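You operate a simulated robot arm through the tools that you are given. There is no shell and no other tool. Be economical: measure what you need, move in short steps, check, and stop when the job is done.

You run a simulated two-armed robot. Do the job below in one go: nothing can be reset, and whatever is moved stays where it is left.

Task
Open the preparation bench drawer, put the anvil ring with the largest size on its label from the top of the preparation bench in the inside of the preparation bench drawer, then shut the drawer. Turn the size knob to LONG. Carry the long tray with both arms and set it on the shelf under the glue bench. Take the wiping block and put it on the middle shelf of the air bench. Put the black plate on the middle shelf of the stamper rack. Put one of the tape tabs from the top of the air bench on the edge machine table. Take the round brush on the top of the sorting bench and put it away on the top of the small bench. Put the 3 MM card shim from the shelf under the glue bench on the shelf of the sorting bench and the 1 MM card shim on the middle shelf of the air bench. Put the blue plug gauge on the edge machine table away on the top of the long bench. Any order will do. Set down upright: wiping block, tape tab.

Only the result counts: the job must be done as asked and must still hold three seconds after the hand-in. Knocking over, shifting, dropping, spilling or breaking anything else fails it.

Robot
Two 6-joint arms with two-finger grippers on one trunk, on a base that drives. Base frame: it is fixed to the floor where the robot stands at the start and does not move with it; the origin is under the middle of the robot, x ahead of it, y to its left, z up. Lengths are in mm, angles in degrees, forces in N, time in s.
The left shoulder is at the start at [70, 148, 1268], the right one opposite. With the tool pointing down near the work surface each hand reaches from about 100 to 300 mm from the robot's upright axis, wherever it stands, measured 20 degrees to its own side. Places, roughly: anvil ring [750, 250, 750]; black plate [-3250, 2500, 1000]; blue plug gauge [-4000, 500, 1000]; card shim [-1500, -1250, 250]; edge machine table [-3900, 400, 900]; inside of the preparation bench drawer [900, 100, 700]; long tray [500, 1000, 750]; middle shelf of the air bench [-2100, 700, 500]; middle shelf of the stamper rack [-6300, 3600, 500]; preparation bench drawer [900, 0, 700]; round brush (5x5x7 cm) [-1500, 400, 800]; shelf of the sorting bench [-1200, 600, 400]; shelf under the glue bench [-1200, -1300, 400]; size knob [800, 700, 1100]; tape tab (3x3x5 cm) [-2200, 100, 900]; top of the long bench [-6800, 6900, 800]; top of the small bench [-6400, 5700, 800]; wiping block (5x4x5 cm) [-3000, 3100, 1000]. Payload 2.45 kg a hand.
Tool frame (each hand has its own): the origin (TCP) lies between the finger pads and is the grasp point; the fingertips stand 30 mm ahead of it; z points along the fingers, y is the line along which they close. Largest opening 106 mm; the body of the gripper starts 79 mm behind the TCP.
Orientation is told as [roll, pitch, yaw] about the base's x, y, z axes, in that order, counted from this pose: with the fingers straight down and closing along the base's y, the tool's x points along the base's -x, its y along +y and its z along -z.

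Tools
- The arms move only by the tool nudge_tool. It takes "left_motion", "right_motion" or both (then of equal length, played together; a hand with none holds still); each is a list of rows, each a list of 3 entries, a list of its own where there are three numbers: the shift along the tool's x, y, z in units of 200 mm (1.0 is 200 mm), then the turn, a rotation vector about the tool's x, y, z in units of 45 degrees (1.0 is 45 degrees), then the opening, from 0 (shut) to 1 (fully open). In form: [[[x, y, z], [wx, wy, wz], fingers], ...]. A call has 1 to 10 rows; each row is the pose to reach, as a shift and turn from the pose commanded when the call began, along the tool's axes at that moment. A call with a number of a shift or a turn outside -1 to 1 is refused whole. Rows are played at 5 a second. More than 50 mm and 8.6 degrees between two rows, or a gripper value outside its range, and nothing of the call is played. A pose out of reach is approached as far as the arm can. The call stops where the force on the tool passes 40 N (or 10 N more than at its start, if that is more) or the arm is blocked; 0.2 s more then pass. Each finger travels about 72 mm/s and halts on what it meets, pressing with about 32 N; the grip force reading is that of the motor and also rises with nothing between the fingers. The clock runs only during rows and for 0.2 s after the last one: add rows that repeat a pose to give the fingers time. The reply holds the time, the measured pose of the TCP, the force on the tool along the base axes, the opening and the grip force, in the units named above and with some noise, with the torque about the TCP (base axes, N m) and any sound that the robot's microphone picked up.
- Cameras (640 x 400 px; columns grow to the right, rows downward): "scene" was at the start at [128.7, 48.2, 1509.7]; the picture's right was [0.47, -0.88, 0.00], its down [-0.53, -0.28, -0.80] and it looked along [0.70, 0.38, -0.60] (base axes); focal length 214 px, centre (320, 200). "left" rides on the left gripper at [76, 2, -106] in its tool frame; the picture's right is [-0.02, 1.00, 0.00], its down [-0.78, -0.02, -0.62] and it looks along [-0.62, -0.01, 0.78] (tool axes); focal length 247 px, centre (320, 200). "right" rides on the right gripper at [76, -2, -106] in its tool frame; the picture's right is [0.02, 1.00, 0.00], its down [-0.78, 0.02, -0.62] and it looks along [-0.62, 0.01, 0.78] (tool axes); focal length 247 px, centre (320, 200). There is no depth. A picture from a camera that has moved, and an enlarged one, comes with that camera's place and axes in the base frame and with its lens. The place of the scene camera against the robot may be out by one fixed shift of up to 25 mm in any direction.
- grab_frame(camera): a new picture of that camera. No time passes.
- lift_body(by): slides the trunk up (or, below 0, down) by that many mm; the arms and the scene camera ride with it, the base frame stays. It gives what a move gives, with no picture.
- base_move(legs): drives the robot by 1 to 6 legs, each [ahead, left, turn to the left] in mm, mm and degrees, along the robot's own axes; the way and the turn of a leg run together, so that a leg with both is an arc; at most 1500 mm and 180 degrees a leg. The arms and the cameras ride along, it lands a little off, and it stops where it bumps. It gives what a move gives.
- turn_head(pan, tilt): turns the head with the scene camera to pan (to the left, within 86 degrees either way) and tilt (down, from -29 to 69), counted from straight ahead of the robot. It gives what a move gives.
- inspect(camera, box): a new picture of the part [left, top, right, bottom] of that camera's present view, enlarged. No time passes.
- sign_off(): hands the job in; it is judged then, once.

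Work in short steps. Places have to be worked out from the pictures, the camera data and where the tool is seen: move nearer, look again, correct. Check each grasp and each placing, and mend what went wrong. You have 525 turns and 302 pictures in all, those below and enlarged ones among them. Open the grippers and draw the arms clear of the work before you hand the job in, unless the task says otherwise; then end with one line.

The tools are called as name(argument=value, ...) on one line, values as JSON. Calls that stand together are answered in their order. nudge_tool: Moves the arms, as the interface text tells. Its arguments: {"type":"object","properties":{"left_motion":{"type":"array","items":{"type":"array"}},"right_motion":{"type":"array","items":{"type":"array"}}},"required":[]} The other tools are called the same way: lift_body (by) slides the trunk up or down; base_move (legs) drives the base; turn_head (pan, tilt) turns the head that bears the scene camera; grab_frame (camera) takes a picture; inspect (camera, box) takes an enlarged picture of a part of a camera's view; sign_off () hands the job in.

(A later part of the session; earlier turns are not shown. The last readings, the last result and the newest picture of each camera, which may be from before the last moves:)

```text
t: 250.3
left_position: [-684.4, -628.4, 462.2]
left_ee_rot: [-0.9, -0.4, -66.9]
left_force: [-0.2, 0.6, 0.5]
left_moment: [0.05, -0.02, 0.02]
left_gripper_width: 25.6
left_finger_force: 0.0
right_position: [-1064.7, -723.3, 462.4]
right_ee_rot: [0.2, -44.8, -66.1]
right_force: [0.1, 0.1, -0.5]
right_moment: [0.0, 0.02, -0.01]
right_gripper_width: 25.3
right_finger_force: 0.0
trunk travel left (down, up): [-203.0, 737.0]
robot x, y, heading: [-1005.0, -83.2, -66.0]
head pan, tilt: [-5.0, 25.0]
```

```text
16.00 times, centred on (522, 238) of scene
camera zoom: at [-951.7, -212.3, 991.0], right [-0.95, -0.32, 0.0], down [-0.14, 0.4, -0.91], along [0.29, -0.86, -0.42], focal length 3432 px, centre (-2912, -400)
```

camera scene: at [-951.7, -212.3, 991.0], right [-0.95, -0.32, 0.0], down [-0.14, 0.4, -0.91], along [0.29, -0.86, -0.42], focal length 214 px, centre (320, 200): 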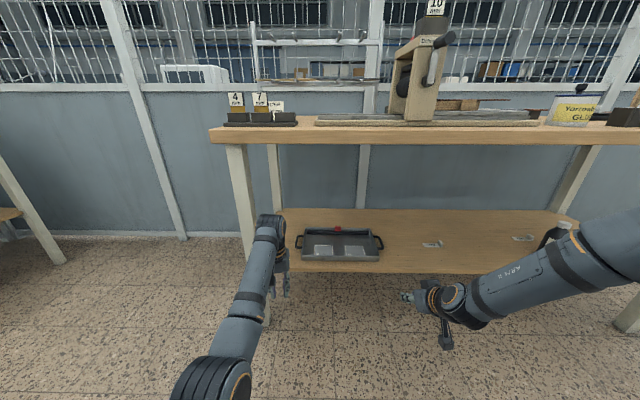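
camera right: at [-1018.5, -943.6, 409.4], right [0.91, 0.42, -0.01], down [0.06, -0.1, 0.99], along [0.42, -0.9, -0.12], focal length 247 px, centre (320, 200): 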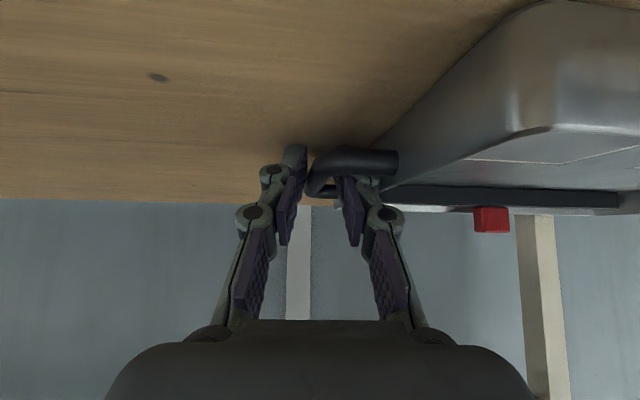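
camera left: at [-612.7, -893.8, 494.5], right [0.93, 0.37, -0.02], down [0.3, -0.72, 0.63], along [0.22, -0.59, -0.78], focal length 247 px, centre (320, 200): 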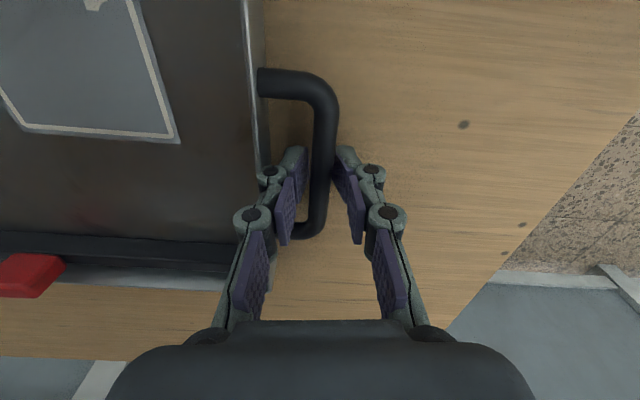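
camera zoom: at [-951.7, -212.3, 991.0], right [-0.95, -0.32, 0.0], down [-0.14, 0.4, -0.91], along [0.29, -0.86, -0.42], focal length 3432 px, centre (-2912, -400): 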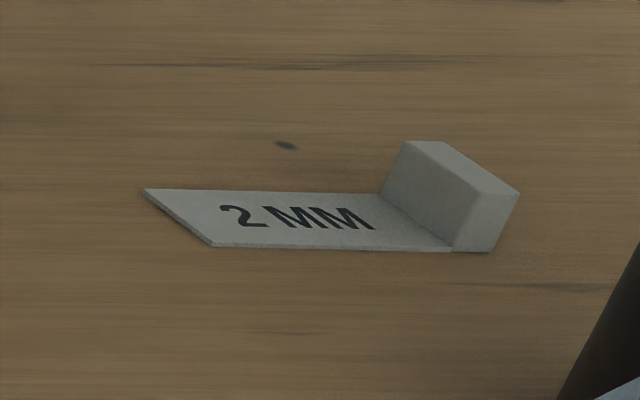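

The first is 1 MM and the second 2 MM; the 3 MM one must be further right. I square up to the bench and strafe right to find it.

base_move(legs=[[0, 0, -8], [0, -620, 0]])

turn_head(pan=-5, tilt=25)

grab_frame(camera="scene")

grab_frame(camera="left")

```text
t: 254.3
left_position: [-1363.0, -832.9, 461.8]
left_ee_rot: [-0.9, -0.4, -75.7]
left_force: [-0.1, -0.8, 0.4]
left_moment: [-0.01, -0.06, 0.0]
left_gripper_width: 25.4
left_finger_force: 0.0
right_position: [-1750.8, -869.8, 461.9]
right_ee_rot: [0.3, -44.8, -74.8]
right_force: [0.2, -0.8, -0.5]
right_moment: [0.03, 0.0, -0.02]
right_gripper_width: 25.2
right_finger_force: 0.1
trunk travel left (down, up): [-203.0, 737.0]
robot x, y, heading: [-1597.4, -250.3, -75.0]
head pan, tilt: [-5.0, 25.0]
```

```text
t: 254.9
left_position: [-1362.9, -833.0, 461.6]
left_ee_rot: [-0.9, -0.4, -75.6]
left_force: [0.0, -0.2, -0.2]
left_moment: [0.01, 0.0, 0.02]
left_gripper_width: 25.5
left_finger_force: 0.1
right_position: [-1753.2, -870.5, 461.3]
right_ee_rot: [0.2, -44.7, -74.9]
right_force: [0.4, -0.2, -0.5]
right_moment: [0.01, -0.01, 0.01]
right_gripper_width: 25.3
right_finger_force: 0.0
trunk travel left (down, up): [-203.0, 737.0]
robot x, y, heading: [-1595.4, -247.7, -75.4]
head pan, tilt: [-5.0, 25.0]
```

```text
191 pictures are left
camera scene: at [-1563.8, -381.6, 991.0], right [-0.98, -0.17, 0.0], down [-0.07, 0.42, -0.91], along [0.16, -0.89, -0.42], focal length 214 px, centre (320, 200)
```

scene: 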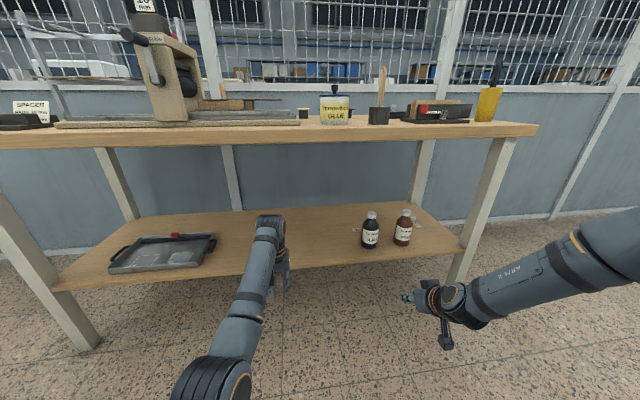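

```text
190 pictures are left
camera left: at [-1377.8, -757.5, 567.8], right [0.97, 0.23, -0.02], down [0.19, -0.76, 0.63], along [0.13, -0.61, -0.78], focal length 247 px, centre (320, 200)
```

left: 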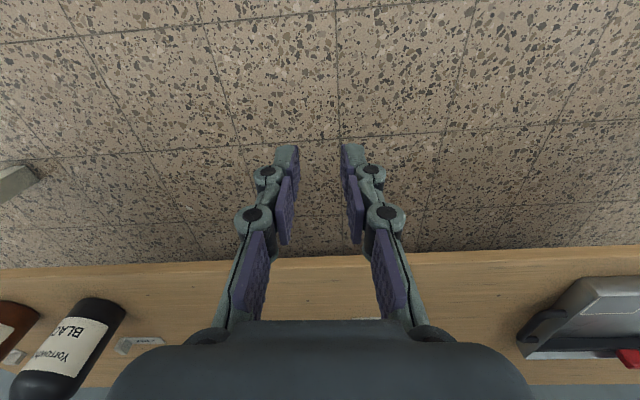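

I zoom on the area near the bottles.

inspect(camera="scene", box=[340, 200, 430, 256])

inspect(camera="left", box=[0, 290, 200, 400])

```text
7.11 times, centred on (385, 228) of scene
camera zoom: at [-1563.8, -381.6, 991.0], right [-0.98, -0.17, 0.0], down [-0.07, 0.42, -0.91], along [0.16, -0.89, -0.42], focal length 1525 px, centre (-142, 1)
```

zoom: 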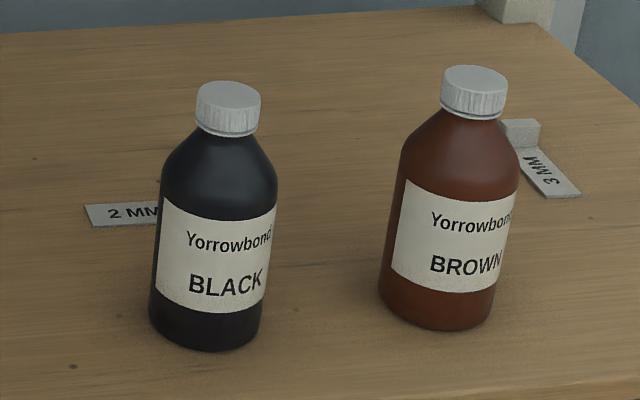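

```text
3.20 times, centred on (100, 345) of left
camera zoom: at [-1377.8, -757.5, 567.8], right [0.97, 0.23, -0.02], down [0.19, -0.76, 0.63], along [0.13, -0.61, -0.78], focal length 790 px, centre (1024, -264)
```

zoom: 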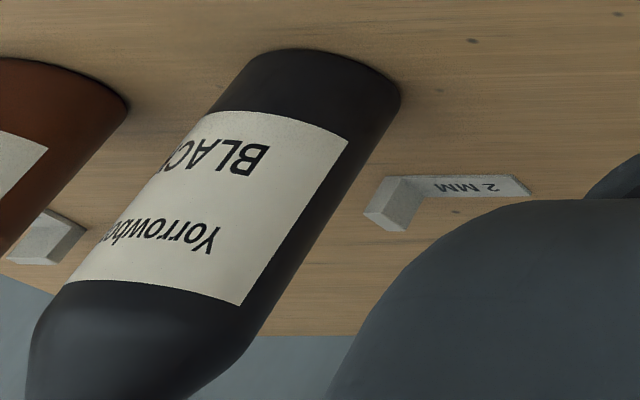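

The 3 MM shim's tab is at about (-1918, -1555, 362), behind the brown bottle, with its card pointing at me. I'll take it with the right hand; first I move the left hand outward to its tilted pose at (565, 300) so it stays clear of the bottles.

nudge_tool(left_motion=[[[0, 0.1, 0], [0, 0, 0], 0.5], [[0, 0.2, 0], [0, 0, 0], 0.5], [[0, 0.3, 0], [0, 0, 0], 0.5], [[0, 0.4, 0], [0, 0, 0], 0.5], [[0, 0.5, 0], [0, 0, 0], 0.5], [[0, 0.6, 0], [0, 0, 0], 0.5], [[0, 0.7, 0], [0, 0, 0], 0.5], [[0, 0.8, 0], [0, 0, 0], 0.5], [[0, 0.9, 0], [0, 0, 0], 0.5], [[0, 1.0, 0], [0, 0, 0], 0.5]])

nudge_tool(left_motion=[[[0.03, 0.012, -0.02], [0, -0.1, 0], 0.5], [[0.06, 0.024, -0.04], [0, -0.2, 0], 0.5], [[0.09, 0.036, -0.06], [0, -0.3, 0], 0.5], [[0.12, 0.048, -0.08], [0, -0.4, 0], 0.5], [[0.15, 0.06, -0.1], [0, -0.5, 0], 0.5], [[0.18, 0.072, -0.12], [0, -0.6, 0], 0.5], [[0.21, 0.084, -0.14], [0, -0.7, 0], 0.5], [[0.24, 0.096, -0.16], [0, -0.8, 0], 0.5], [[0.27, 0.108, -0.18], [0, -0.9, 0], 0.5], [[0.31, 0.12, -0.2], [0, -1.0, 0], 0.5]])

```text
t: 257.1
left_position: [-1169.3, -783.4, 456.6]
left_ee_rot: [-0.9, -0.3, -75.7]
left_force: [-1.0, 0.5, 0.5]
left_moment: [-0.01, -0.02, -0.02]
left_gripper_width: 52.9
left_finger_force: 0.0
right_position: [-1752.4, -868.1, 462.3]
right_ee_rot: [0.2, -44.8, -74.9]
right_force: [-0.7, -0.7, -1.2]
right_moment: [-0.02, -0.03, -0.03]
right_gripper_width: 25.6
right_finger_force: 0.1
trunk travel left (down, up): [-203.0, 737.0]
robot x, y, heading: [-1594.2, -249.0, -75.0]
head pan, tilt: [-5.0, 25.0]
```

```text
t: 259.3
left_position: [-1161.7, -718.9, 497.5]
left_ee_rot: [-1.2, -45.4, -74.8]
left_force: [0.1, -0.1, 0.2]
left_moment: [-0.03, -0.01, 0.02]
left_gripper_width: 52.8
left_finger_force: 0.0
right_position: [-1750.9, -869.0, 461.2]
right_ee_rot: [0.2, -44.8, -74.8]
right_force: [-0.2, -0.4, 0.7]
right_moment: [-0.01, 0.0, 0.01]
right_gripper_width: 25.3
right_finger_force: 0.0
trunk travel left (down, up): [-203.0, 737.0]
robot x, y, heading: [-1594.0, -248.2, -75.3]
head pan, tilt: [-5.0, 25.0]
```

Now I strafe right 336 and go ahead 380 mm towards the 3 MM shim, then check with the right camera.

base_move(legs=[[0, -336, 0], [380, 0, 0]])

grab_frame(camera="right")

grab_frame(camera="scene")

```text
t: 263.6
left_position: [-1386.4, -1169.9, 498.5]
left_ee_rot: [-1.1, -45.3, -74.5]
left_force: [0.6, -0.2, 0.6]
left_moment: [-0.02, -0.03, 0.02]
left_gripper_width: 52.8
left_finger_force: 0.0
right_position: [-1976.1, -1325.9, 461.0]
right_ee_rot: [0.3, -44.8, -74.6]
right_force: [-1.1, 0.0, 0.4]
right_moment: [0.01, -0.01, 0.0]
right_gripper_width: 25.4
right_finger_force: 0.1
trunk travel left (down, up): [-203.0, 737.0]
robot x, y, heading: [-1820.2, -702.8, -74.5]
head pan, tilt: [-5.0, 25.0]
```

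```text
187 pictures are left
camera right: at [-2012.1, -1200.5, 483.3], right [0.96, 0.28, -0.01], down [0.05, -0.11, 0.99], along [0.28, -0.95, -0.12], focal length 247 px, centre (320, 200)
```

right: 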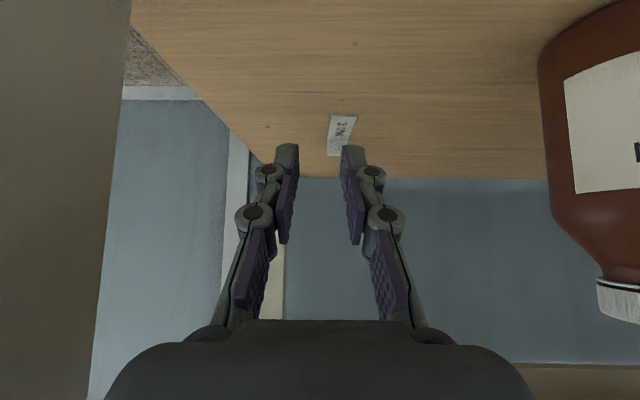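

```text
186 pictures are left
camera scene: at [-1791.2, -835.9, 990.9], right [-0.98, -0.18, 0.0], down [-0.08, 0.42, -0.91], along [0.16, -0.89, -0.42], focal length 214 px, centre (320, 200)
```

scene: 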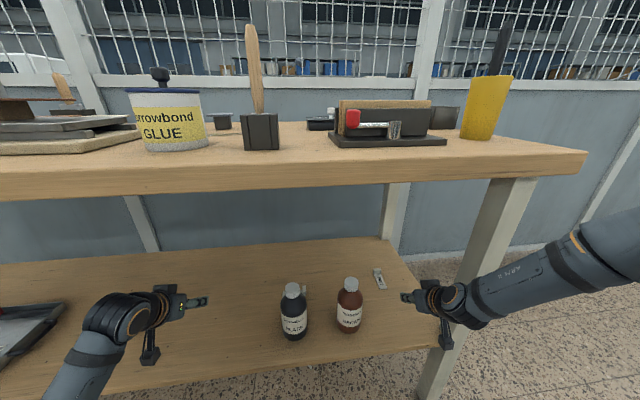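

The right forearm would cross the bench leg, so the right hand is the wrong one here. The left hand pointing straight in, with the robot further right, has a clear way. I back out and bring the left hand back to its pointing-down pose.

base_move(legs=[[-330, 0, 0]])

nudge_tool(left_motion=[[[-0.042, 0, 0.014], [0, 0.1, 0], 0.5], [[-0.07, 0, 0.014], [0, 0.2, 0], 0.5], [[-0.1, 0, 0.014], [0, 0.3, 0], 0.5], [[-0.12, 0, 0.02], [0, 0.4, 0], 0.5], [[-0.15, 0, 0.03], [0, 0.5, 0], 0.5], [[-0.17, 0, 0.05], [0, 0.6, 0], 0.5], [[-0.19, 0, 0.07], [0, 0.7, 0], 0.5], [[-0.21, 0, 0.09], [0, 0.8, 0], 0.5], [[-0.22, 0, 0.11], [0, 0.9, 0], 0.5], [[-0.23, 0, 0.13], [0, 1.0, 0], 0.5]])

nudge_tool(left_motion=[[[0, -0.1, 0.01], [0, 0, 0], 0.5], [[0, -0.2, 0.02], [0, 0, 0], 0.5], [[0, -0.3, 0.03], [0, 0, 0], 0.5], [[0, -0.4, 0.04], [0, 0, 0], 0.5], [[0, -0.5, 0.05], [0, 0, 0], 0.5], [[0, -0.6, 0.06], [0, 0, 0], 0.5], [[0, -0.7, 0.07], [0, 0, 0], 0.5], [[0, -0.8, 0.08], [0, 0, 0], 0.5], [[0, -0.9, 0.09], [0, 0, 0], 0.5], [[0, -1.0, 0.1], [0, 0, 0], 0.5]])

```text
t: 265.7
left_position: [-1470.2, -855.6, 497.4]
left_ee_rot: [-1.2, -45.2, -74.2]
left_force: [0.4, 0.5, -0.1]
left_moment: [-0.02, -0.01, -0.01]
left_gripper_width: 53.0
left_finger_force: 0.1
right_position: [-2059.0, -1013.1, 462.3]
right_ee_rot: [0.4, -44.8, -74.4]
right_force: [0.9, -0.2, 0.1]
right_moment: [0.0, 0.01, -0.01]
right_gripper_width: 25.6
right_finger_force: 0.2
trunk travel left (down, up): [-203.0, 737.0]
robot x, y, heading: [-1908.5, -393.6, -74.7]
head pan, tilt: [-5.0, 25.0]
```

```text
t: 267.9
left_position: [-1447.4, -928.3, 500.9]
left_ee_rot: [-0.9, -0.2, -75.2]
left_force: [-0.8, -0.8, -0.7]
left_moment: [-0.01, 0.02, 0.03]
left_gripper_width: 53.1
left_finger_force: 0.1
left hand out of reach, approached as far as the arm can: row 7, 8, 9, 10
right_position: [-2058.9, -1012.6, 461.5]
right_ee_rot: [0.2, -44.8, -74.4]
right_force: [-0.2, -0.3, 0.0]
right_moment: [0.0, -0.01, -0.01]
right_gripper_width: 25.5
right_finger_force: 0.0
trunk travel left (down, up): [-203.0, 737.0]
robot x, y, heading: [-1908.6, -390.5, -74.3]
head pan, tilt: [-5.0, 25.0]
```

```text
t: 270.1
left_position: [-1641.3, -978.7, 481.3]
left_ee_rot: [-1.0, -0.3, -75.1]
left_force: [0.3, -0.3, 0.4]
left_moment: [0.01, 0.0, -0.01]
left_gripper_width: 52.9
left_finger_force: 0.1
left hand out of reach, approached as far as the arm can: row 2, 3, 4, 5
right_position: [-2060.0, -1012.1, 461.9]
right_ee_rot: [0.2, -44.9, -74.4]
right_force: [-0.1, -0.1, -0.3]
right_moment: [-0.02, 0.0, -0.01]
right_gripper_width: 25.8
right_finger_force: 0.3
trunk travel left (down, up): [-203.0, 737.0]
robot x, y, heading: [-1913.6, -391.7, -74.7]
head pan, tilt: [-5.0, 25.0]
```

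I strafe right 407 and go ahead 300 mm, then look with the left camera.

base_move(legs=[[0, -407, 0], [290, 0, 0]])

grab_frame(camera="left")

grab_frame(camera="scene")

```text
t: 274.2
left_position: [-1956.6, -1368.7, 482.0]
left_ee_rot: [-0.8, -0.4, -75.3]
left_force: [-0.5, 0.5, -0.3]
left_moment: [-0.02, 0.01, 0.04]
left_gripper_width: 53.0
left_finger_force: 0.0
right_position: [-2376.0, -1402.2, 461.2]
right_ee_rot: [0.1, -44.8, -74.3]
right_force: [0.4, 0.0, 0.6]
right_moment: [0.01, 0.0, 0.04]
right_gripper_width: 25.4
right_finger_force: 0.1
trunk travel left (down, up): [-203.0, 737.0]
robot x, y, heading: [-2224.1, -779.6, -74.6]
head pan, tilt: [-5.0, 25.0]
```

```text
185 pictures are left
camera left: at [-1972.5, -1292.7, 588.3], right [0.97, 0.23, -0.02], down [0.19, -0.76, 0.63], along [0.14, -0.61, -0.78], focal length 247 px, centre (320, 200)
```

left: 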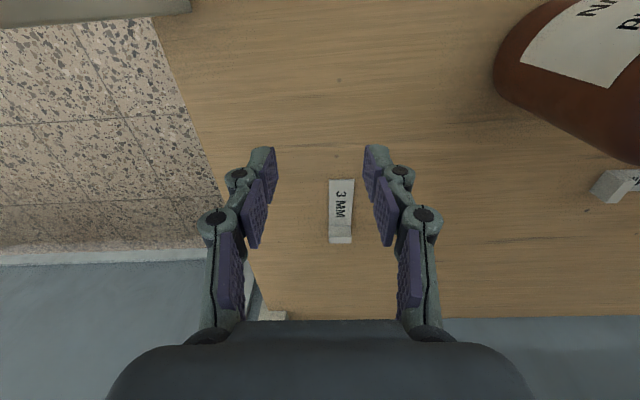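

```text
184 pictures are left
camera scene: at [-2191.7, -912.5, 990.9], right [-0.98, -0.18, 0.0], down [-0.08, 0.42, -0.91], along [0.16, -0.89, -0.42], focal length 214 px, centre (320, 200)
```

scene: 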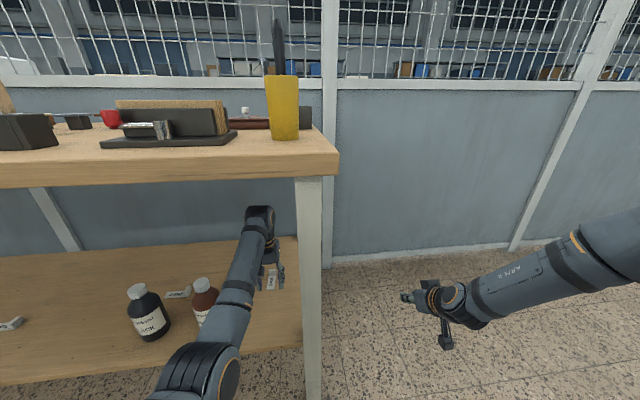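

The 3 MM tab is at about (-1889, -1525). I move 168 ahead and 25 left to stand over it.

base_move(legs=[[166, 25, 0]])

lift_body(by=-50)

grab_frame(camera="left")

grab_frame(camera="scene")

```text
t: 275.7
left_position: [-1886.8, -1524.0, 481.4]
left_ee_rot: [-0.9, -0.2, -75.1]
left_force: [0.2, -0.4, 0.5]
left_moment: [0.0, 0.01, -0.01]
left_gripper_width: 53.1
left_finger_force: 0.0
right_position: [-2306.3, -1557.6, 462.4]
right_ee_rot: [0.2, -44.7, -74.2]
right_force: [0.6, -0.4, -0.8]
right_moment: [0.0, 0.0, 0.02]
right_gripper_width: 25.2
right_finger_force: 0.1
trunk travel left (down, up): [-203.0, 737.0]
robot x, y, heading: [-2153.8, -935.7, -74.3]
head pan, tilt: [-5.0, 25.0]
```

```text
t: 276.6
left_position: [-1887.7, -1523.8, 431.4]
left_ee_rot: [-0.9, -0.3, -75.1]
left_force: [0.1, -0.7, 0.5]
left_moment: [0.0, 0.01, -0.04]
left_gripper_width: 53.2
left_finger_force: 0.1
right_position: [-2306.2, -1557.1, 413.8]
right_ee_rot: [0.2, -44.8, -74.4]
right_force: [-0.4, 0.3, -1.0]
right_moment: [0.01, -0.02, 0.0]
right_gripper_width: 25.6
right_finger_force: 0.0
trunk travel left (down, up): [-153.0, 787.0]
robot x, y, heading: [-2154.9, -933.2, -74.4]
head pan, tilt: [-5.0, 25.0]
```

```text
183 pictures are left
camera left: at [-1903.1, -1448.0, 538.7], right [0.97, 0.24, -0.02], down [0.19, -0.76, 0.63], along [0.14, -0.61, -0.78], focal length 247 px, centre (320, 200)
```

left: 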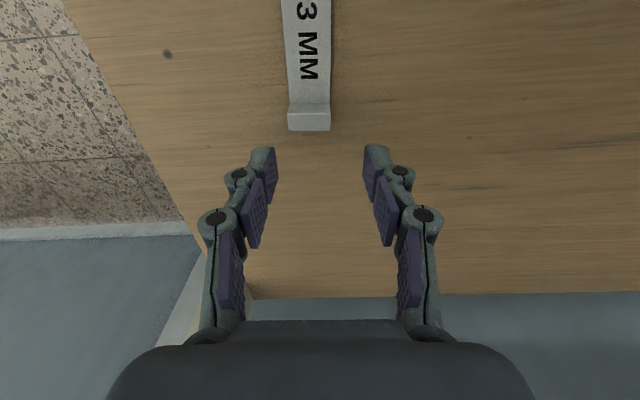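

```text
182 pictures are left
camera scene: at [-2122.9, -1067.9, 941.0], right [-0.98, -0.18, 0.0], down [-0.08, 0.42, -0.91], along [0.17, -0.89, -0.42], focal length 214 px, centre (320, 200)
```

scene: 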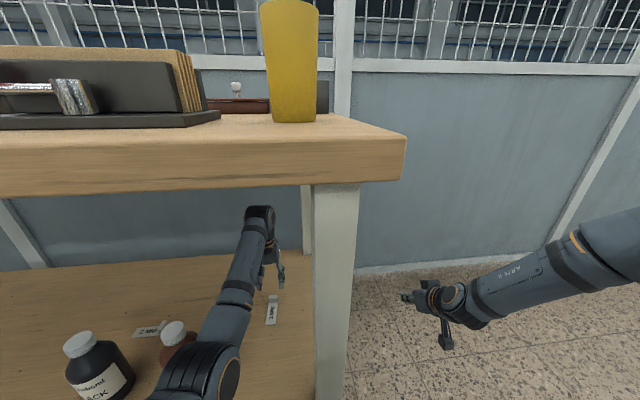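

The tab is 15 mm nearer and 6 mm right of the grasp point. I correct and lower to the shelf.

base_move(legs=[[-15, -6, 0]])

lift_body(by=-44)

grab_frame(camera="left")

```text
t: 277.4
left_position: [-1897.7, -1512.0, 431.1]
left_ee_rot: [-0.9, -0.3, -75.1]
left_force: [-0.3, -0.6, -1.1]
left_moment: [0.02, -0.06, -0.02]
left_gripper_width: 53.0
left_finger_force: 0.1
right_position: [-2315.6, -1545.5, 412.0]
right_ee_rot: [0.2, -44.7, -74.3]
right_force: [0.5, -0.4, 0.1]
right_moment: [-0.02, 0.0, -0.04]
right_gripper_width: 25.4
right_finger_force: 0.0
trunk travel left (down, up): [-153.0, 787.0]
robot x, y, heading: [-2165.2, -924.9, -74.4]
head pan, tilt: [-5.0, 25.0]
```

```text
t: 278.3
left_position: [-1897.5, -1511.6, 389.3]
left_ee_rot: [-0.8, -0.4, -75.1]
left_force: [0.2, -0.8, 2.5]
left_moment: [0.03, -0.05, -0.01]
left_gripper_width: 53.4
left_finger_force: 0.2
right_position: [-2316.3, -1546.7, 367.0]
right_ee_rot: [0.2, -44.7, -74.3]
right_force: [-0.1, -0.6, -0.2]
right_moment: [-0.03, -0.01, 0.0]
right_gripper_width: 25.6
right_finger_force: 0.0
trunk travel left (down, up): [-109.0, 831.0]
robot x, y, heading: [-2161.4, -925.8, -74.6]
head pan, tilt: [-5.0, 25.0]
```

```text
181 pictures are left
camera left: at [-1913.1, -1435.5, 495.0], right [0.97, 0.24, -0.02], down [0.19, -0.76, 0.63], along [0.14, -0.61, -0.78], focal length 247 px, centre (320, 200)
```

left: 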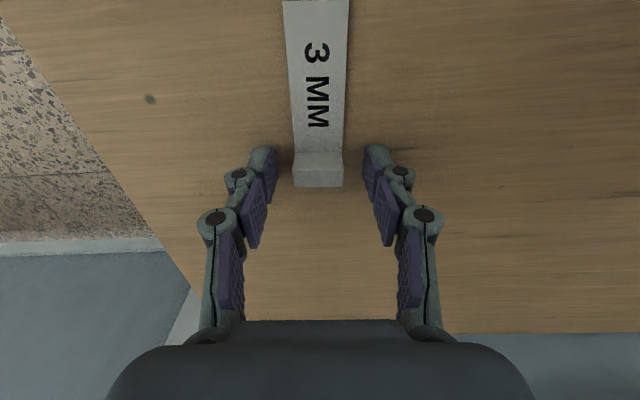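

The fingers straddle the tab and just touch the shelf. I close and lift.

nudge_tool(left_motion=[[[0, 0, -0.01], [0, 0, 0], 0.3], [[0, 0, -0.01], [0, 0, 0], 0.1], [[0, 0, -0.01], [0, 0, 0], 0.1], [[0, 0, -0.01], [0, 0, 0], 0.1]])

lift_body(by=120)

grab_frame(camera="left")

```text
t: 279.3
left_position: [-1896.4, -1510.8, 390.3]
left_ee_rot: [-0.8, -0.3, -75.1]
left_force: [0.5, -0.2, 3.3]
left_moment: [0.1, -0.11, -0.04]
left_gripper_width: 26.8
left_finger_force: 32.7
right_position: [-2314.7, -1545.6, 367.6]
right_ee_rot: [0.2, -44.9, -74.2]
right_force: [-0.2, -0.7, -0.2]
right_moment: [0.01, -0.01, 0.01]
right_gripper_width: 25.3
right_finger_force: 0.0
trunk travel left (down, up): [-109.0, 831.0]
robot x, y, heading: [-2165.0, -925.6, -74.3]
head pan, tilt: [-5.0, 25.0]
```

```text
t: 280.8
left_position: [-1897.4, -1511.5, 509.8]
left_ee_rot: [-1.0, -0.3, -75.0]
left_force: [1.0, 0.1, -1.5]
left_moment: [0.01, 0.02, 0.0]
left_gripper_width: 26.6
left_finger_force: 32.2
right_position: [-2315.7, -1544.7, 487.2]
right_ee_rot: [0.2, -44.8, -74.3]
right_force: [0.7, -1.3, 0.3]
right_moment: [-0.01, 0.0, -0.03]
right_gripper_width: 25.6
right_finger_force: 0.0
trunk travel left (down, up): [-229.0, 711.0]
robot x, y, heading: [-2166.4, -921.3, -74.3]
head pan, tilt: [-5.0, 25.0]
```

```text
180 pictures are left
camera left: at [-1912.7, -1435.7, 616.2], right [0.97, 0.24, -0.01], down [0.19, -0.76, 0.63], along [0.14, -0.61, -0.78], focal length 247 px, centre (320, 200)
```

left: 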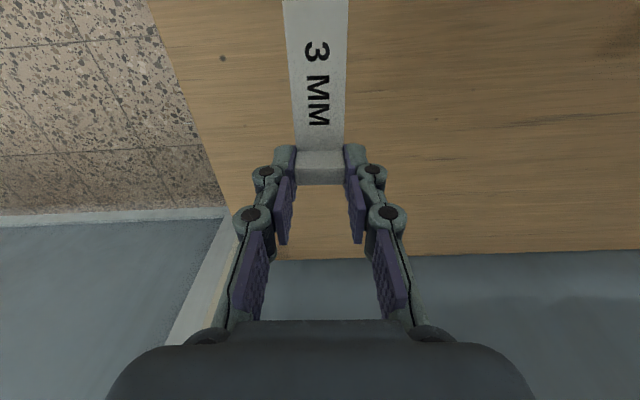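

The 3 MM shim is held. I back out, raise the left hand 120 mm out of the way, and go left to the 1 MM shim for the right hand.

base_move(legs=[[-480, 0, 0]])

nudge_tool(left_motion=[[[0, 0, -0.06], [0, 0, 0], 0.1], [[0, 0, -0.12], [0, 0, 0], 0.1], [[0, 0, -0.18], [0, 0, 0], 0.1], [[0, 0, -0.24], [0, 0, 0], 0.1], [[0, 0, -0.3], [0, 0, 0], 0.1], [[0, 0, -0.36], [0, 0, 0], 0.1], [[0, 0, -0.42], [0, 0, 0], 0.1], [[0, 0, -0.48], [0, 0, 0], 0.1], [[0, 0, -0.54], [0, 0, 0], 0.1], [[0, 0, -0.6], [0, 0, 0], 0.1]], right_motion=[[[0, 0, 0], [0, 0, 0], 0.4], [[0, 0, 0], [0, 0, 0], 0.4], [[0, 0, 0], [0, 0, 0], 0.4], [[0, 0, 0], [0, 0, 0], 0.4], [[0, 0, 0], [0, 0, 0], 0.4], [[0, 0, 0], [0, 0, 0], 0.4], [[0, 0, 0], [0, 0, 0], 0.4], [[0, 0, 0], [0, 0, 0], 0.4], [[0, 0, 0], [0, 0, 0], 0.4], [[0, 0, 0], [0, 0, 0], 0.4]])

base_move(legs=[[0, 1141, 0]])

grab_frame(camera="right")

grab_frame(camera="scene")

```text
t: 283.6
left_position: [-2027.5, -1055.2, 510.1]
left_ee_rot: [-0.9, -0.3, -75.7]
left_force: [-0.6, 0.3, 0.2]
left_moment: [-0.01, 0.01, 0.0]
left_gripper_width: 26.6
left_finger_force: 31.9
right_position: [-2446.8, -1085.5, 487.5]
right_ee_rot: [0.2, -44.7, -74.9]
right_force: [-0.4, 0.3, 0.4]
right_moment: [-0.02, -0.01, 0.01]
right_gripper_width: 25.7
right_finger_force: 0.0
trunk travel left (down, up): [-229.0, 711.0]
robot x, y, heading: [-2290.4, -466.3, -74.9]
head pan, tilt: [-5.0, 25.0]
```

```text
t: 285.8
left_position: [-2022.7, -1078.2, 629.8]
left_ee_rot: [-0.9, -0.3, -75.6]
left_force: [-0.2, 0.6, 0.2]
left_moment: [0.03, -0.01, 0.02]
left_gripper_width: 26.6
left_finger_force: 31.6
left hand out of reach, approached as far as the arm can: row 3, 4, 5, 6, 7, 8, 9, 10
right_position: [-2446.1, -1084.7, 489.0]
right_ee_rot: [0.2, -44.8, -74.9]
right_force: [0.0, 0.0, -0.3]
right_moment: [0.02, 0.04, 0.01]
right_gripper_width: 42.6
right_finger_force: 0.0
trunk travel left (down, up): [-229.0, 711.0]
robot x, y, heading: [-2290.2, -463.1, -74.7]
head pan, tilt: [-5.0, 25.0]
```

```text
t: 291.6
left_position: [-922.2, -781.8, 629.2]
left_ee_rot: [-0.8, -0.3, -75.5]
left_force: [0.2, -1.0, 0.8]
left_moment: [-0.02, 0.0, 0.02]
left_gripper_width: 26.8
left_finger_force: 32.1
right_position: [-1345.5, -790.1, 488.1]
right_ee_rot: [0.3, -44.7, -74.7]
right_force: [0.6, -0.1, -0.1]
right_moment: [0.01, 0.02, 0.02]
right_gripper_width: 42.4
right_finger_force: 0.2
trunk travel left (down, up): [-229.0, 711.0]
robot x, y, heading: [-1190.2, -168.9, -75.0]
head pan, tilt: [-5.0, 25.0]
```

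```text
179 pictures are left
camera right: at [-1380.8, -665.4, 509.4], right [0.96, 0.28, -0.01], down [0.05, -0.11, 0.99], along [0.28, -0.95, -0.12], focal length 247 px, centre (320, 200)
```

right: 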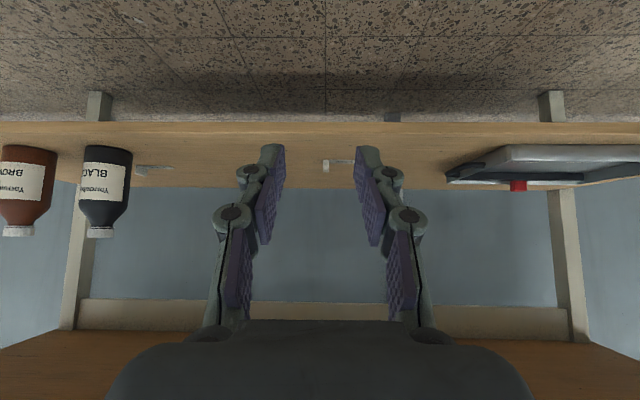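

```text
178 pictures are left
camera scene: at [-1158.8, -301.3, 1017.0], right [-0.98, -0.18, 0.0], down [-0.07, 0.42, -0.91], along [0.16, -0.89, -0.42], focal length 214 px, centre (320, 200)
```

scene: 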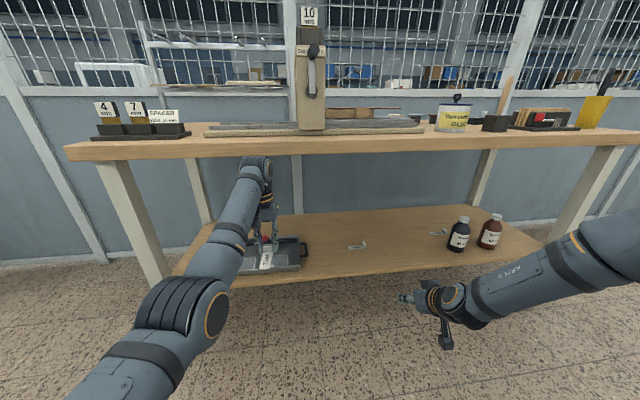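

The 1 MM tab is at about (-1219, -1183). The raised left wrist must clear the bench underside, so I lower 60 mm first, then go in most of the way.

lift_body(by=-65)

base_move(legs=[[310, 20, 0]])

grab_frame(camera="right")

grab_frame(camera="scene")

```text
t: 292.6
left_position: [-922.3, -782.5, 565.3]
left_ee_rot: [-0.9, -0.4, -75.5]
left_force: [-0.2, 0.8, 0.3]
left_moment: [-0.01, 0.01, 0.02]
left_gripper_width: 26.9
left_finger_force: 32.2
right_position: [-1345.6, -790.5, 423.0]
right_ee_rot: [0.2, -44.8, -74.7]
right_force: [-0.1, 0.2, 0.6]
right_moment: [0.03, 0.01, 0.01]
right_gripper_width: 42.2
right_finger_force: 0.1
trunk travel left (down, up): [-164.0, 776.0]
robot x, y, heading: [-1187.7, -169.0, -75.0]
head pan, tilt: [-5.0, 25.0]
```

```text
t: 294.7
left_position: [-825.3, -1076.6, 564.3]
left_ee_rot: [-0.9, -0.3, -75.7]
left_force: [-0.4, -0.4, -0.3]
left_moment: [0.01, -0.05, -0.06]
left_gripper_width: 26.6
left_finger_force: 32.1
right_position: [-1248.4, -1083.5, 421.8]
right_ee_rot: [0.2, -44.9, -75.0]
right_force: [0.0, 0.9, 0.2]
right_moment: [0.0, -0.02, -0.02]
right_gripper_width: 42.2
right_finger_force: 0.1
trunk travel left (down, up): [-164.0, 776.0]
robot x, y, heading: [-1089.1, -464.4, -75.2]
head pan, tilt: [-5.0, 25.0]
```

```text
177 pictures are left
camera right: at [-1282.8, -958.4, 444.2], right [0.96, 0.28, -0.01], down [0.04, -0.11, 0.99], along [0.27, -0.95, -0.12], focal length 247 px, centre (320, 200)
```

right: 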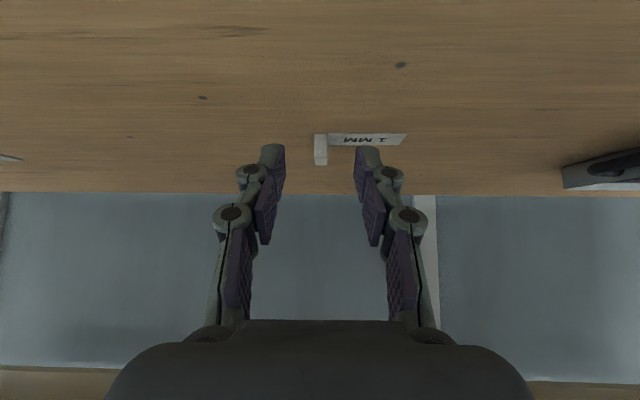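

```text
176 pictures are left
camera scene: at [-1059.7, -595.1, 951.9], right [-0.99, -0.17, 0.0], down [-0.07, 0.42, -0.91], along [0.16, -0.89, -0.42], focal length 214 px, centre (320, 200)
```

scene: 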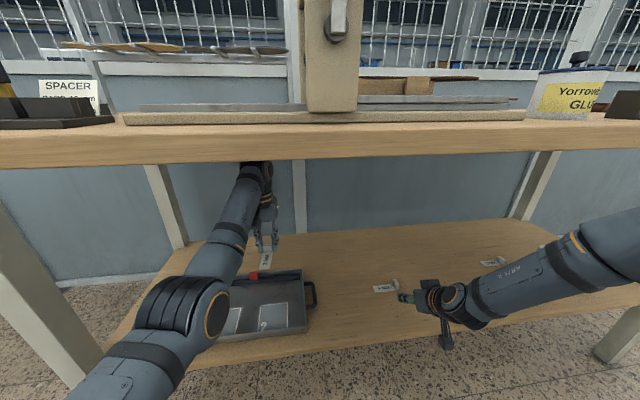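

The tab is dead ahead by 89 mm. I move over it and lower.

base_move(legs=[[88, 1, 0]])

lift_body(by=-26)

grab_frame(camera="right")

```text
t: 295.9
left_position: [-800.1, -1164.9, 563.8]
left_ee_rot: [-0.9, -0.1, -75.6]
left_force: [-0.4, -0.2, 0.2]
left_moment: [0.05, -0.01, 0.02]
left_gripper_width: 26.5
left_finger_force: 31.6
right_position: [-1224.0, -1169.6, 422.3]
right_ee_rot: [0.2, -44.7, -75.1]
right_force: [0.1, 0.5, 0.8]
right_moment: [0.01, 0.02, -0.01]
right_gripper_width: 42.5
right_finger_force: 0.1
trunk travel left (down, up): [-164.0, 776.0]
robot x, y, heading: [-1066.4, -550.0, -75.2]
head pan, tilt: [-5.0, 25.0]
```

```text
t: 296.6
left_position: [-801.3, -1164.7, 539.2]
left_ee_rot: [-0.9, -0.3, -75.8]
left_force: [0.4, 0.1, -0.2]
left_moment: [-0.02, -0.02, 0.04]
left_gripper_width: 26.6
left_finger_force: 32.2
right_position: [-1223.3, -1170.3, 397.5]
right_ee_rot: [0.2, -44.9, -75.1]
right_force: [-1.2, 0.2, 0.4]
right_moment: [0.02, -0.01, 0.01]
right_gripper_width: 42.4
right_finger_force: 0.0
trunk travel left (down, up): [-138.0, 802.0]
robot x, y, heading: [-1064.3, -548.9, -75.2]
head pan, tilt: [-5.0, 25.0]
```

```text
175 pictures are left
camera right: at [-1259.2, -1045.3, 418.5], right [0.96, 0.28, -0.01], down [0.04, -0.11, 0.99], along [0.27, -0.95, -0.12], focal length 247 px, centre (320, 200)
```

right: 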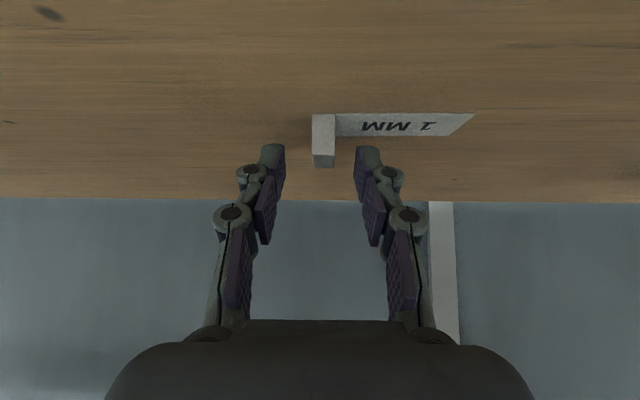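

The tab is between the fingers. I lower 9 mm more, close and lift.

lift_body(by=-9)

nudge_tool(right_motion=[[[0, 0, 0], [0, 0, 0], 0.25], [[0, 0, 0], [0, 0, 0], 0.05], [[0, 0, 0], [0, 0, 0], 0], [[0, 0, 0], [0, 0, 0], 0], [[0, 0, 0], [0, 0, 0], 0]])

lift_body(by=50)

grab_frame(camera="right")

```text
t: 297.1
left_position: [-800.4, -1164.9, 529.9]
left_ee_rot: [-1.0, -0.4, -75.8]
left_force: [0.6, 0.7, 0.7]
left_moment: [0.01, 0.03, 0.0]
left_gripper_width: 26.8
left_finger_force: 31.8
right_position: [-1223.5, -1169.4, 388.7]
right_ee_rot: [0.1, -45.0, -75.0]
right_force: [-0.4, -0.4, 3.3]
right_moment: [-0.02, -0.08, -0.02]
right_gripper_width: 42.8
right_finger_force: 0.5
trunk travel left (down, up): [-129.0, 811.0]
robot x, y, heading: [-1065.6, -552.4, -75.0]
head pan, tilt: [-5.0, 25.0]
```

```text
t: 298.4
left_position: [-800.0, -1163.4, 529.6]
left_ee_rot: [-0.9, -0.4, -75.8]
left_force: [-0.8, -0.4, 0.5]
left_moment: [0.0, 0.02, 0.0]
left_gripper_width: 26.7
left_finger_force: 31.8
right_position: [-1224.7, -1169.3, 388.1]
right_ee_rot: [0.2, -44.8, -74.9]
right_force: [-1.2, -0.9, 5.5]
right_moment: [-0.06, -0.03, 0.06]
right_gripper_width: 10.0
right_finger_force: 32.2
trunk travel left (down, up): [-129.0, 811.0]
robot x, y, heading: [-1066.8, -549.6, -75.3]
head pan, tilt: [-5.0, 25.0]
```

```text
t: 299.3
left_position: [-801.0, -1164.1, 578.4]
left_ee_rot: [-1.0, -0.1, -75.8]
left_force: [0.5, -0.7, -0.5]
left_moment: [-0.04, 0.0, 0.04]
left_gripper_width: 26.7
left_finger_force: 31.8
right_position: [-1224.8, -1170.4, 437.3]
right_ee_rot: [0.2, -44.7, -75.1]
right_force: [0.4, 0.2, -0.6]
right_moment: [0.01, -0.01, -0.03]
right_gripper_width: 10.1
right_finger_force: 32.5
trunk travel left (down, up): [-179.0, 761.0]
robot x, y, heading: [-1063.5, -548.9, -75.0]
head pan, tilt: [-5.0, 25.0]
```

```text
174 pictures are left
camera right: at [-1259.1, -1045.4, 459.1], right [0.96, 0.28, -0.01], down [0.04, -0.11, 0.99], along [0.27, -0.95, -0.12], focal length 247 px, centre (320, 200)
```

right: 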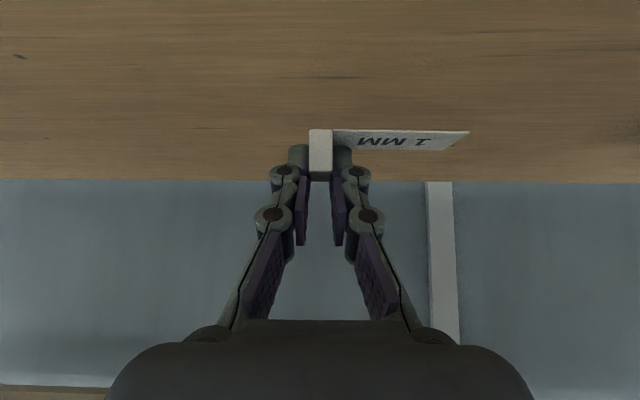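

The 1 MM shim is held too. I back out, raise both hands above bench height and turn around to the sorting bench.

base_move(legs=[[-420, 0, 0]])

lift_body(by=400)

lift_body(by=230)

base_move(legs=[[0, 0, 90], [0, 0, 90]])

turn_head(pan=0, tilt=45)

grab_frame(camera="scene")

```text
t: 301.9
left_position: [-911.5, -759.4, 579.5]
left_ee_rot: [-0.9, -0.3, -76.2]
left_force: [0.1, 0.6, -1.0]
left_moment: [-0.04, -0.02, 0.0]
left_gripper_width: 26.4
left_finger_force: 31.9
right_position: [-1334.2, -761.1, 439.0]
right_ee_rot: [0.2, -44.8, -75.4]
right_force: [-0.6, 0.4, 0.2]
right_moment: [-0.02, -0.02, 0.01]
right_gripper_width: 10.1
right_finger_force: 31.6
trunk travel left (down, up): [-179.0, 761.0]
robot x, y, heading: [-1176.4, -143.9, -75.6]
head pan, tilt: [-5.0, 25.0]
```

```text
t: 305.7
left_position: [-912.1, -760.1, 979.7]
left_ee_rot: [-0.9, -0.2, -76.2]
left_force: [0.3, 0.0, 0.2]
left_moment: [0.02, 0.0, 0.0]
left_gripper_width: 26.8
left_finger_force: 32.1
right_position: [-1335.1, -762.6, 836.8]
right_ee_rot: [0.2, -44.7, -75.3]
right_force: [0.0, 0.5, -0.1]
right_moment: [0.01, 0.0, 0.0]
right_gripper_width: 10.2
right_finger_force: 31.7
trunk travel left (down, up): [-579.0, 361.0]
robot x, y, heading: [-1173.3, -143.5, -75.6]
head pan, tilt: [-5.0, 25.0]
```

```text
t: 308.1
left_position: [-911.4, -759.0, 1208.7]
left_ee_rot: [-0.9, -0.3, -76.2]
left_force: [0.1, -0.1, -0.5]
left_moment: [-0.01, 0.02, 0.0]
left_gripper_width: 26.8
left_finger_force: 32.4
right_position: [-1336.0, -761.9, 1067.2]
right_ee_rot: [0.2, -44.8, -75.3]
right_force: [0.0, -0.3, 0.4]
right_moment: [0.03, 0.03, 0.02]
right_gripper_width: 10.1
right_finger_force: 32.1
trunk travel left (down, up): [-809.0, 131.0]
robot x, y, heading: [-1169.9, -145.4, -75.6]
head pan, tilt: [-5.0, 25.0]
```

```text
t: 316.1
left_position: [-1430.7, 474.8, 1209.4]
left_ee_rot: [-0.9, -0.4, 103.6]
left_force: [0.1, 0.1, 0.2]
left_moment: [0.01, -0.02, 0.02]
left_gripper_width: 27.0
left_finger_force: 32.0
right_position: [-1006.6, 476.1, 1068.2]
right_ee_rot: [0.3, -44.9, 104.4]
right_force: [0.4, -0.6, -0.1]
right_moment: [0.02, -0.01, -0.02]
right_gripper_width: 9.8
right_finger_force: 31.8
trunk travel left (down, up): [-809.0, 131.0]
robot x, y, heading: [-1172.8, -141.1, 104.0]
head pan, tilt: [-5.0, 25.0]
```

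```text
t: 317.0
left_position: [-1430.6, 474.4, 1209.7]
left_ee_rot: [-0.9, -0.3, 103.7]
left_force: [-0.9, 0.6, 0.2]
left_moment: [0.01, 0.02, -0.01]
left_gripper_width: 26.9
left_finger_force: 31.9
right_position: [-1008.0, 475.4, 1068.7]
right_ee_rot: [0.3, -44.7, 104.4]
right_force: [0.6, -0.4, 0.3]
right_moment: [-0.02, 0.0, -0.07]
right_gripper_width: 10.2
right_finger_force: 31.8
trunk travel left (down, up): [-809.0, 131.0]
robot x, y, heading: [-1174.1, -141.7, 104.0]
head pan, tilt: [0.0, 45.0]
```

```text
173 pictures are left
camera scene: at [-1203.1, -7.9, 1566.5], right [0.97, 0.25, 0.0], down [0.17, -0.69, -0.71], along [-0.17, 0.69, -0.71], focal length 214 px, centre (320, 200)
```

scene: 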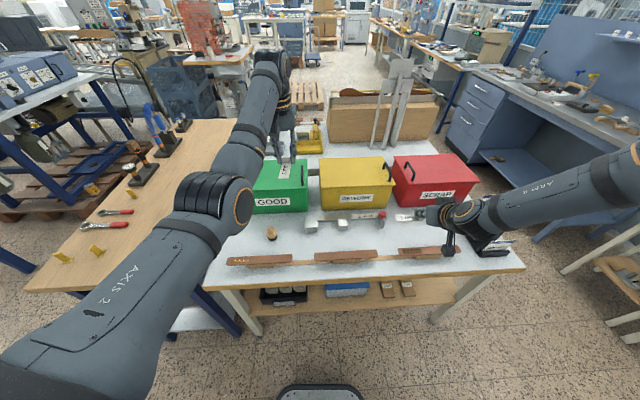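

I see the sorting bench (shelf near z 395) with free shelf space at its right end, the air bench to its left with the tape tabs, and the round brush. I drive to a standoff before the right end of the sorting bench shelf.

base_move(legs=[[-322, -660, 2]])

lift_body(by=-400)

lift_body(by=-250)

turn_head(pan=10, tilt=25)

grab_frame(camera="scene")

```text
t: 320.9
left_position: [-736.7, 323.4, 1209.2]
left_ee_rot: [-1.0, -0.3, 105.0]
left_force: [-0.4, -0.6, -0.8]
left_moment: [0.01, -0.04, -0.01]
left_gripper_width: 26.8
left_finger_force: 31.8
right_position: [-312.3, 334.1, 1067.6]
right_ee_rot: [0.0, -44.8, 105.9]
right_force: [-0.2, -0.5, 0.0]
right_moment: [0.01, -0.01, 0.01]
right_gripper_width: 10.1
right_finger_force: 32.1
trunk travel left (down, up): [-809.0, 131.0]
robot x, y, heading: [-465.1, -291.3, 105.4]
head pan, tilt: [0.0, 45.0]
```

```text
t: 324.8
left_position: [-736.4, 323.4, 809.8]
left_ee_rot: [-0.9, -0.2, 105.0]
left_force: [0.2, 0.1, 0.7]
left_moment: [-0.02, -0.02, -0.01]
left_gripper_width: 26.5
left_finger_force: 31.8
right_position: [-312.0, 335.0, 669.0]
right_ee_rot: [0.2, -44.7, 105.7]
right_force: [-0.6, 0.4, -0.5]
right_moment: [-0.02, 0.05, 0.0]
right_gripper_width: 9.9
right_finger_force: 32.1
trunk travel left (down, up): [-409.0, 531.0]
robot x, y, heading: [-459.7, -288.9, 105.4]
head pan, tilt: [0.0, 45.0]
```

```text
t: 327.3
left_position: [-736.3, 322.6, 559.9]
left_ee_rot: [-0.9, -0.3, 105.0]
left_force: [0.4, -0.3, 0.4]
left_moment: [-0.01, 0.01, 0.02]
left_gripper_width: 27.0
left_finger_force: 31.9
right_position: [-311.3, 334.1, 418.6]
right_ee_rot: [0.2, -44.8, 105.8]
right_force: [-0.2, 0.5, 0.2]
right_moment: [0.07, 0.0, 0.0]
right_gripper_width: 10.1
right_finger_force: 32.1
trunk travel left (down, up): [-159.0, 781.0]
robot x, y, heading: [-465.6, -283.6, 105.5]
head pan, tilt: [0.0, 45.0]
```

```text
t: 328.2
left_position: [-735.5, 322.5, 558.4]
left_ee_rot: [-1.0, -0.3, 105.0]
left_force: [-1.2, 0.4, 0.2]
left_moment: [0.01, -0.03, 0.0]
left_gripper_width: 26.6
left_finger_force: 32.1
right_position: [-313.0, 333.5, 416.4]
right_ee_rot: [0.2, -44.8, 105.8]
right_force: [-0.4, 0.3, 0.4]
right_moment: [0.01, 0.0, 0.01]
right_gripper_width: 9.9
right_finger_force: 31.8
trunk travel left (down, up): [-159.0, 781.0]
robot x, y, heading: [-461.7, -287.3, 105.5]
head pan, tilt: [10.0, 25.0]
```

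```text
172 pictures are left
camera scene: at [-513.5, -149.2, 946.9], right [0.9, 0.43, 0.0], down [0.18, -0.38, -0.91], along [-0.39, 0.82, -0.42], focal length 214 px, centre (320, 200)
```

scene: 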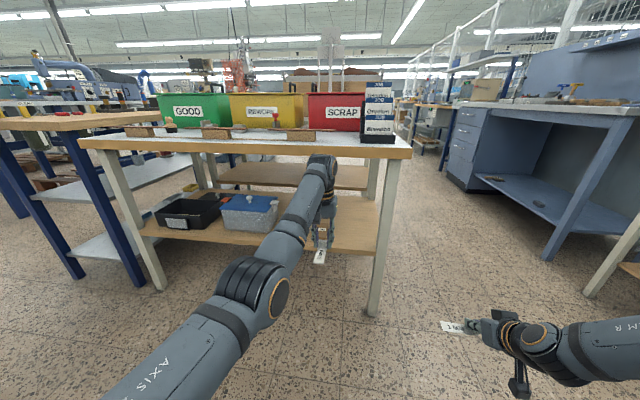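

The shelf's right part is free between the small wooden pieces and the leg. I lower to enter under the top and move in.

lift_body(by=-95)

base_move(legs=[[180, -35, 0]])

grab_frame(camera="left")

grab_frame(camera="scene")

```text
t: 329.4
left_position: [-736.2, 323.2, 464.7]
left_ee_rot: [-0.9, -0.3, 104.9]
left_force: [-0.2, -0.7, 0.5]
left_moment: [0.04, 0.0, -0.01]
left_gripper_width: 26.8
left_finger_force: 32.2
right_position: [-311.7, 333.9, 323.6]
right_ee_rot: [0.3, -44.9, 105.8]
right_force: [0.0, 0.1, -0.1]
right_moment: [0.01, 0.01, 0.02]
right_gripper_width: 10.1
right_finger_force: 32.2
trunk travel left (down, up): [-64.0, 876.0]
robot x, y, heading: [-461.7, -284.6, 105.4]
head pan, tilt: [10.0, 25.0]
```

```text
t: 331.0
left_position: [-749.3, 505.8, 465.5]
left_ee_rot: [-0.9, -0.3, 105.0]
left_force: [-0.3, -0.2, -0.2]
left_moment: [-0.02, 0.02, 0.01]
left_gripper_width: 26.7
left_finger_force: 31.9
right_position: [-326.6, 517.0, 322.7]
right_ee_rot: [0.2, -44.9, 105.6]
right_force: [-0.5, -0.1, 0.2]
right_moment: [0.02, -0.02, 0.01]
right_gripper_width: 9.8
right_finger_force: 32.5
trunk travel left (down, up): [-64.0, 876.0]
robot x, y, heading: [-476.2, -103.8, 105.7]
head pan, tilt: [10.0, 25.0]
```

```text
171 pictures are left
camera left: at [-732.4, 431.1, 571.1], right [-0.97, -0.24, -0.01], down [-0.19, 0.76, 0.63], along [-0.14, 0.61, -0.78], focal length 247 px, centre (320, 200)
```

left: 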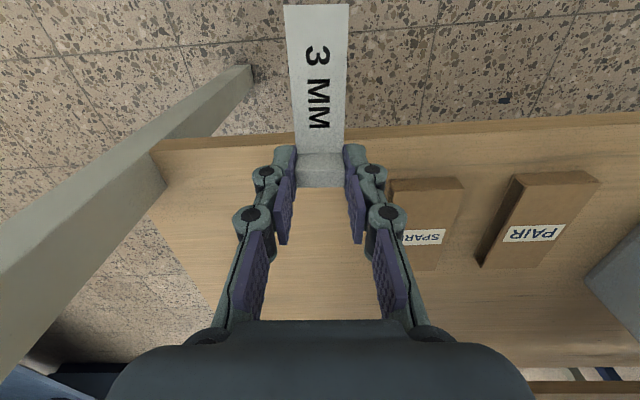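

```text
170 pictures are left
camera scene: at [-528.2, 33.5, 851.9], right [0.9, 0.43, 0.0], down [0.18, -0.38, -0.91], along [-0.39, 0.82, -0.42], focal length 214 px, centre (320, 200)
```

scene: 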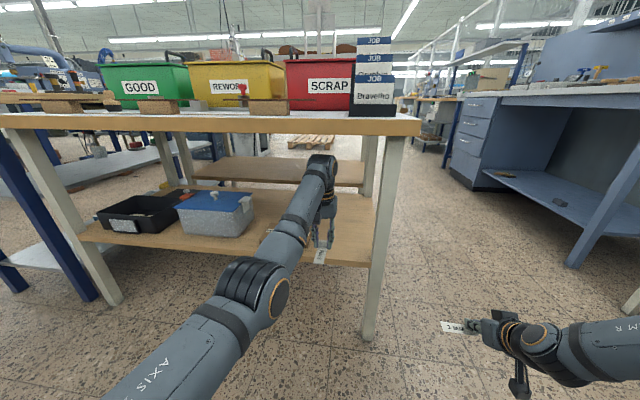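

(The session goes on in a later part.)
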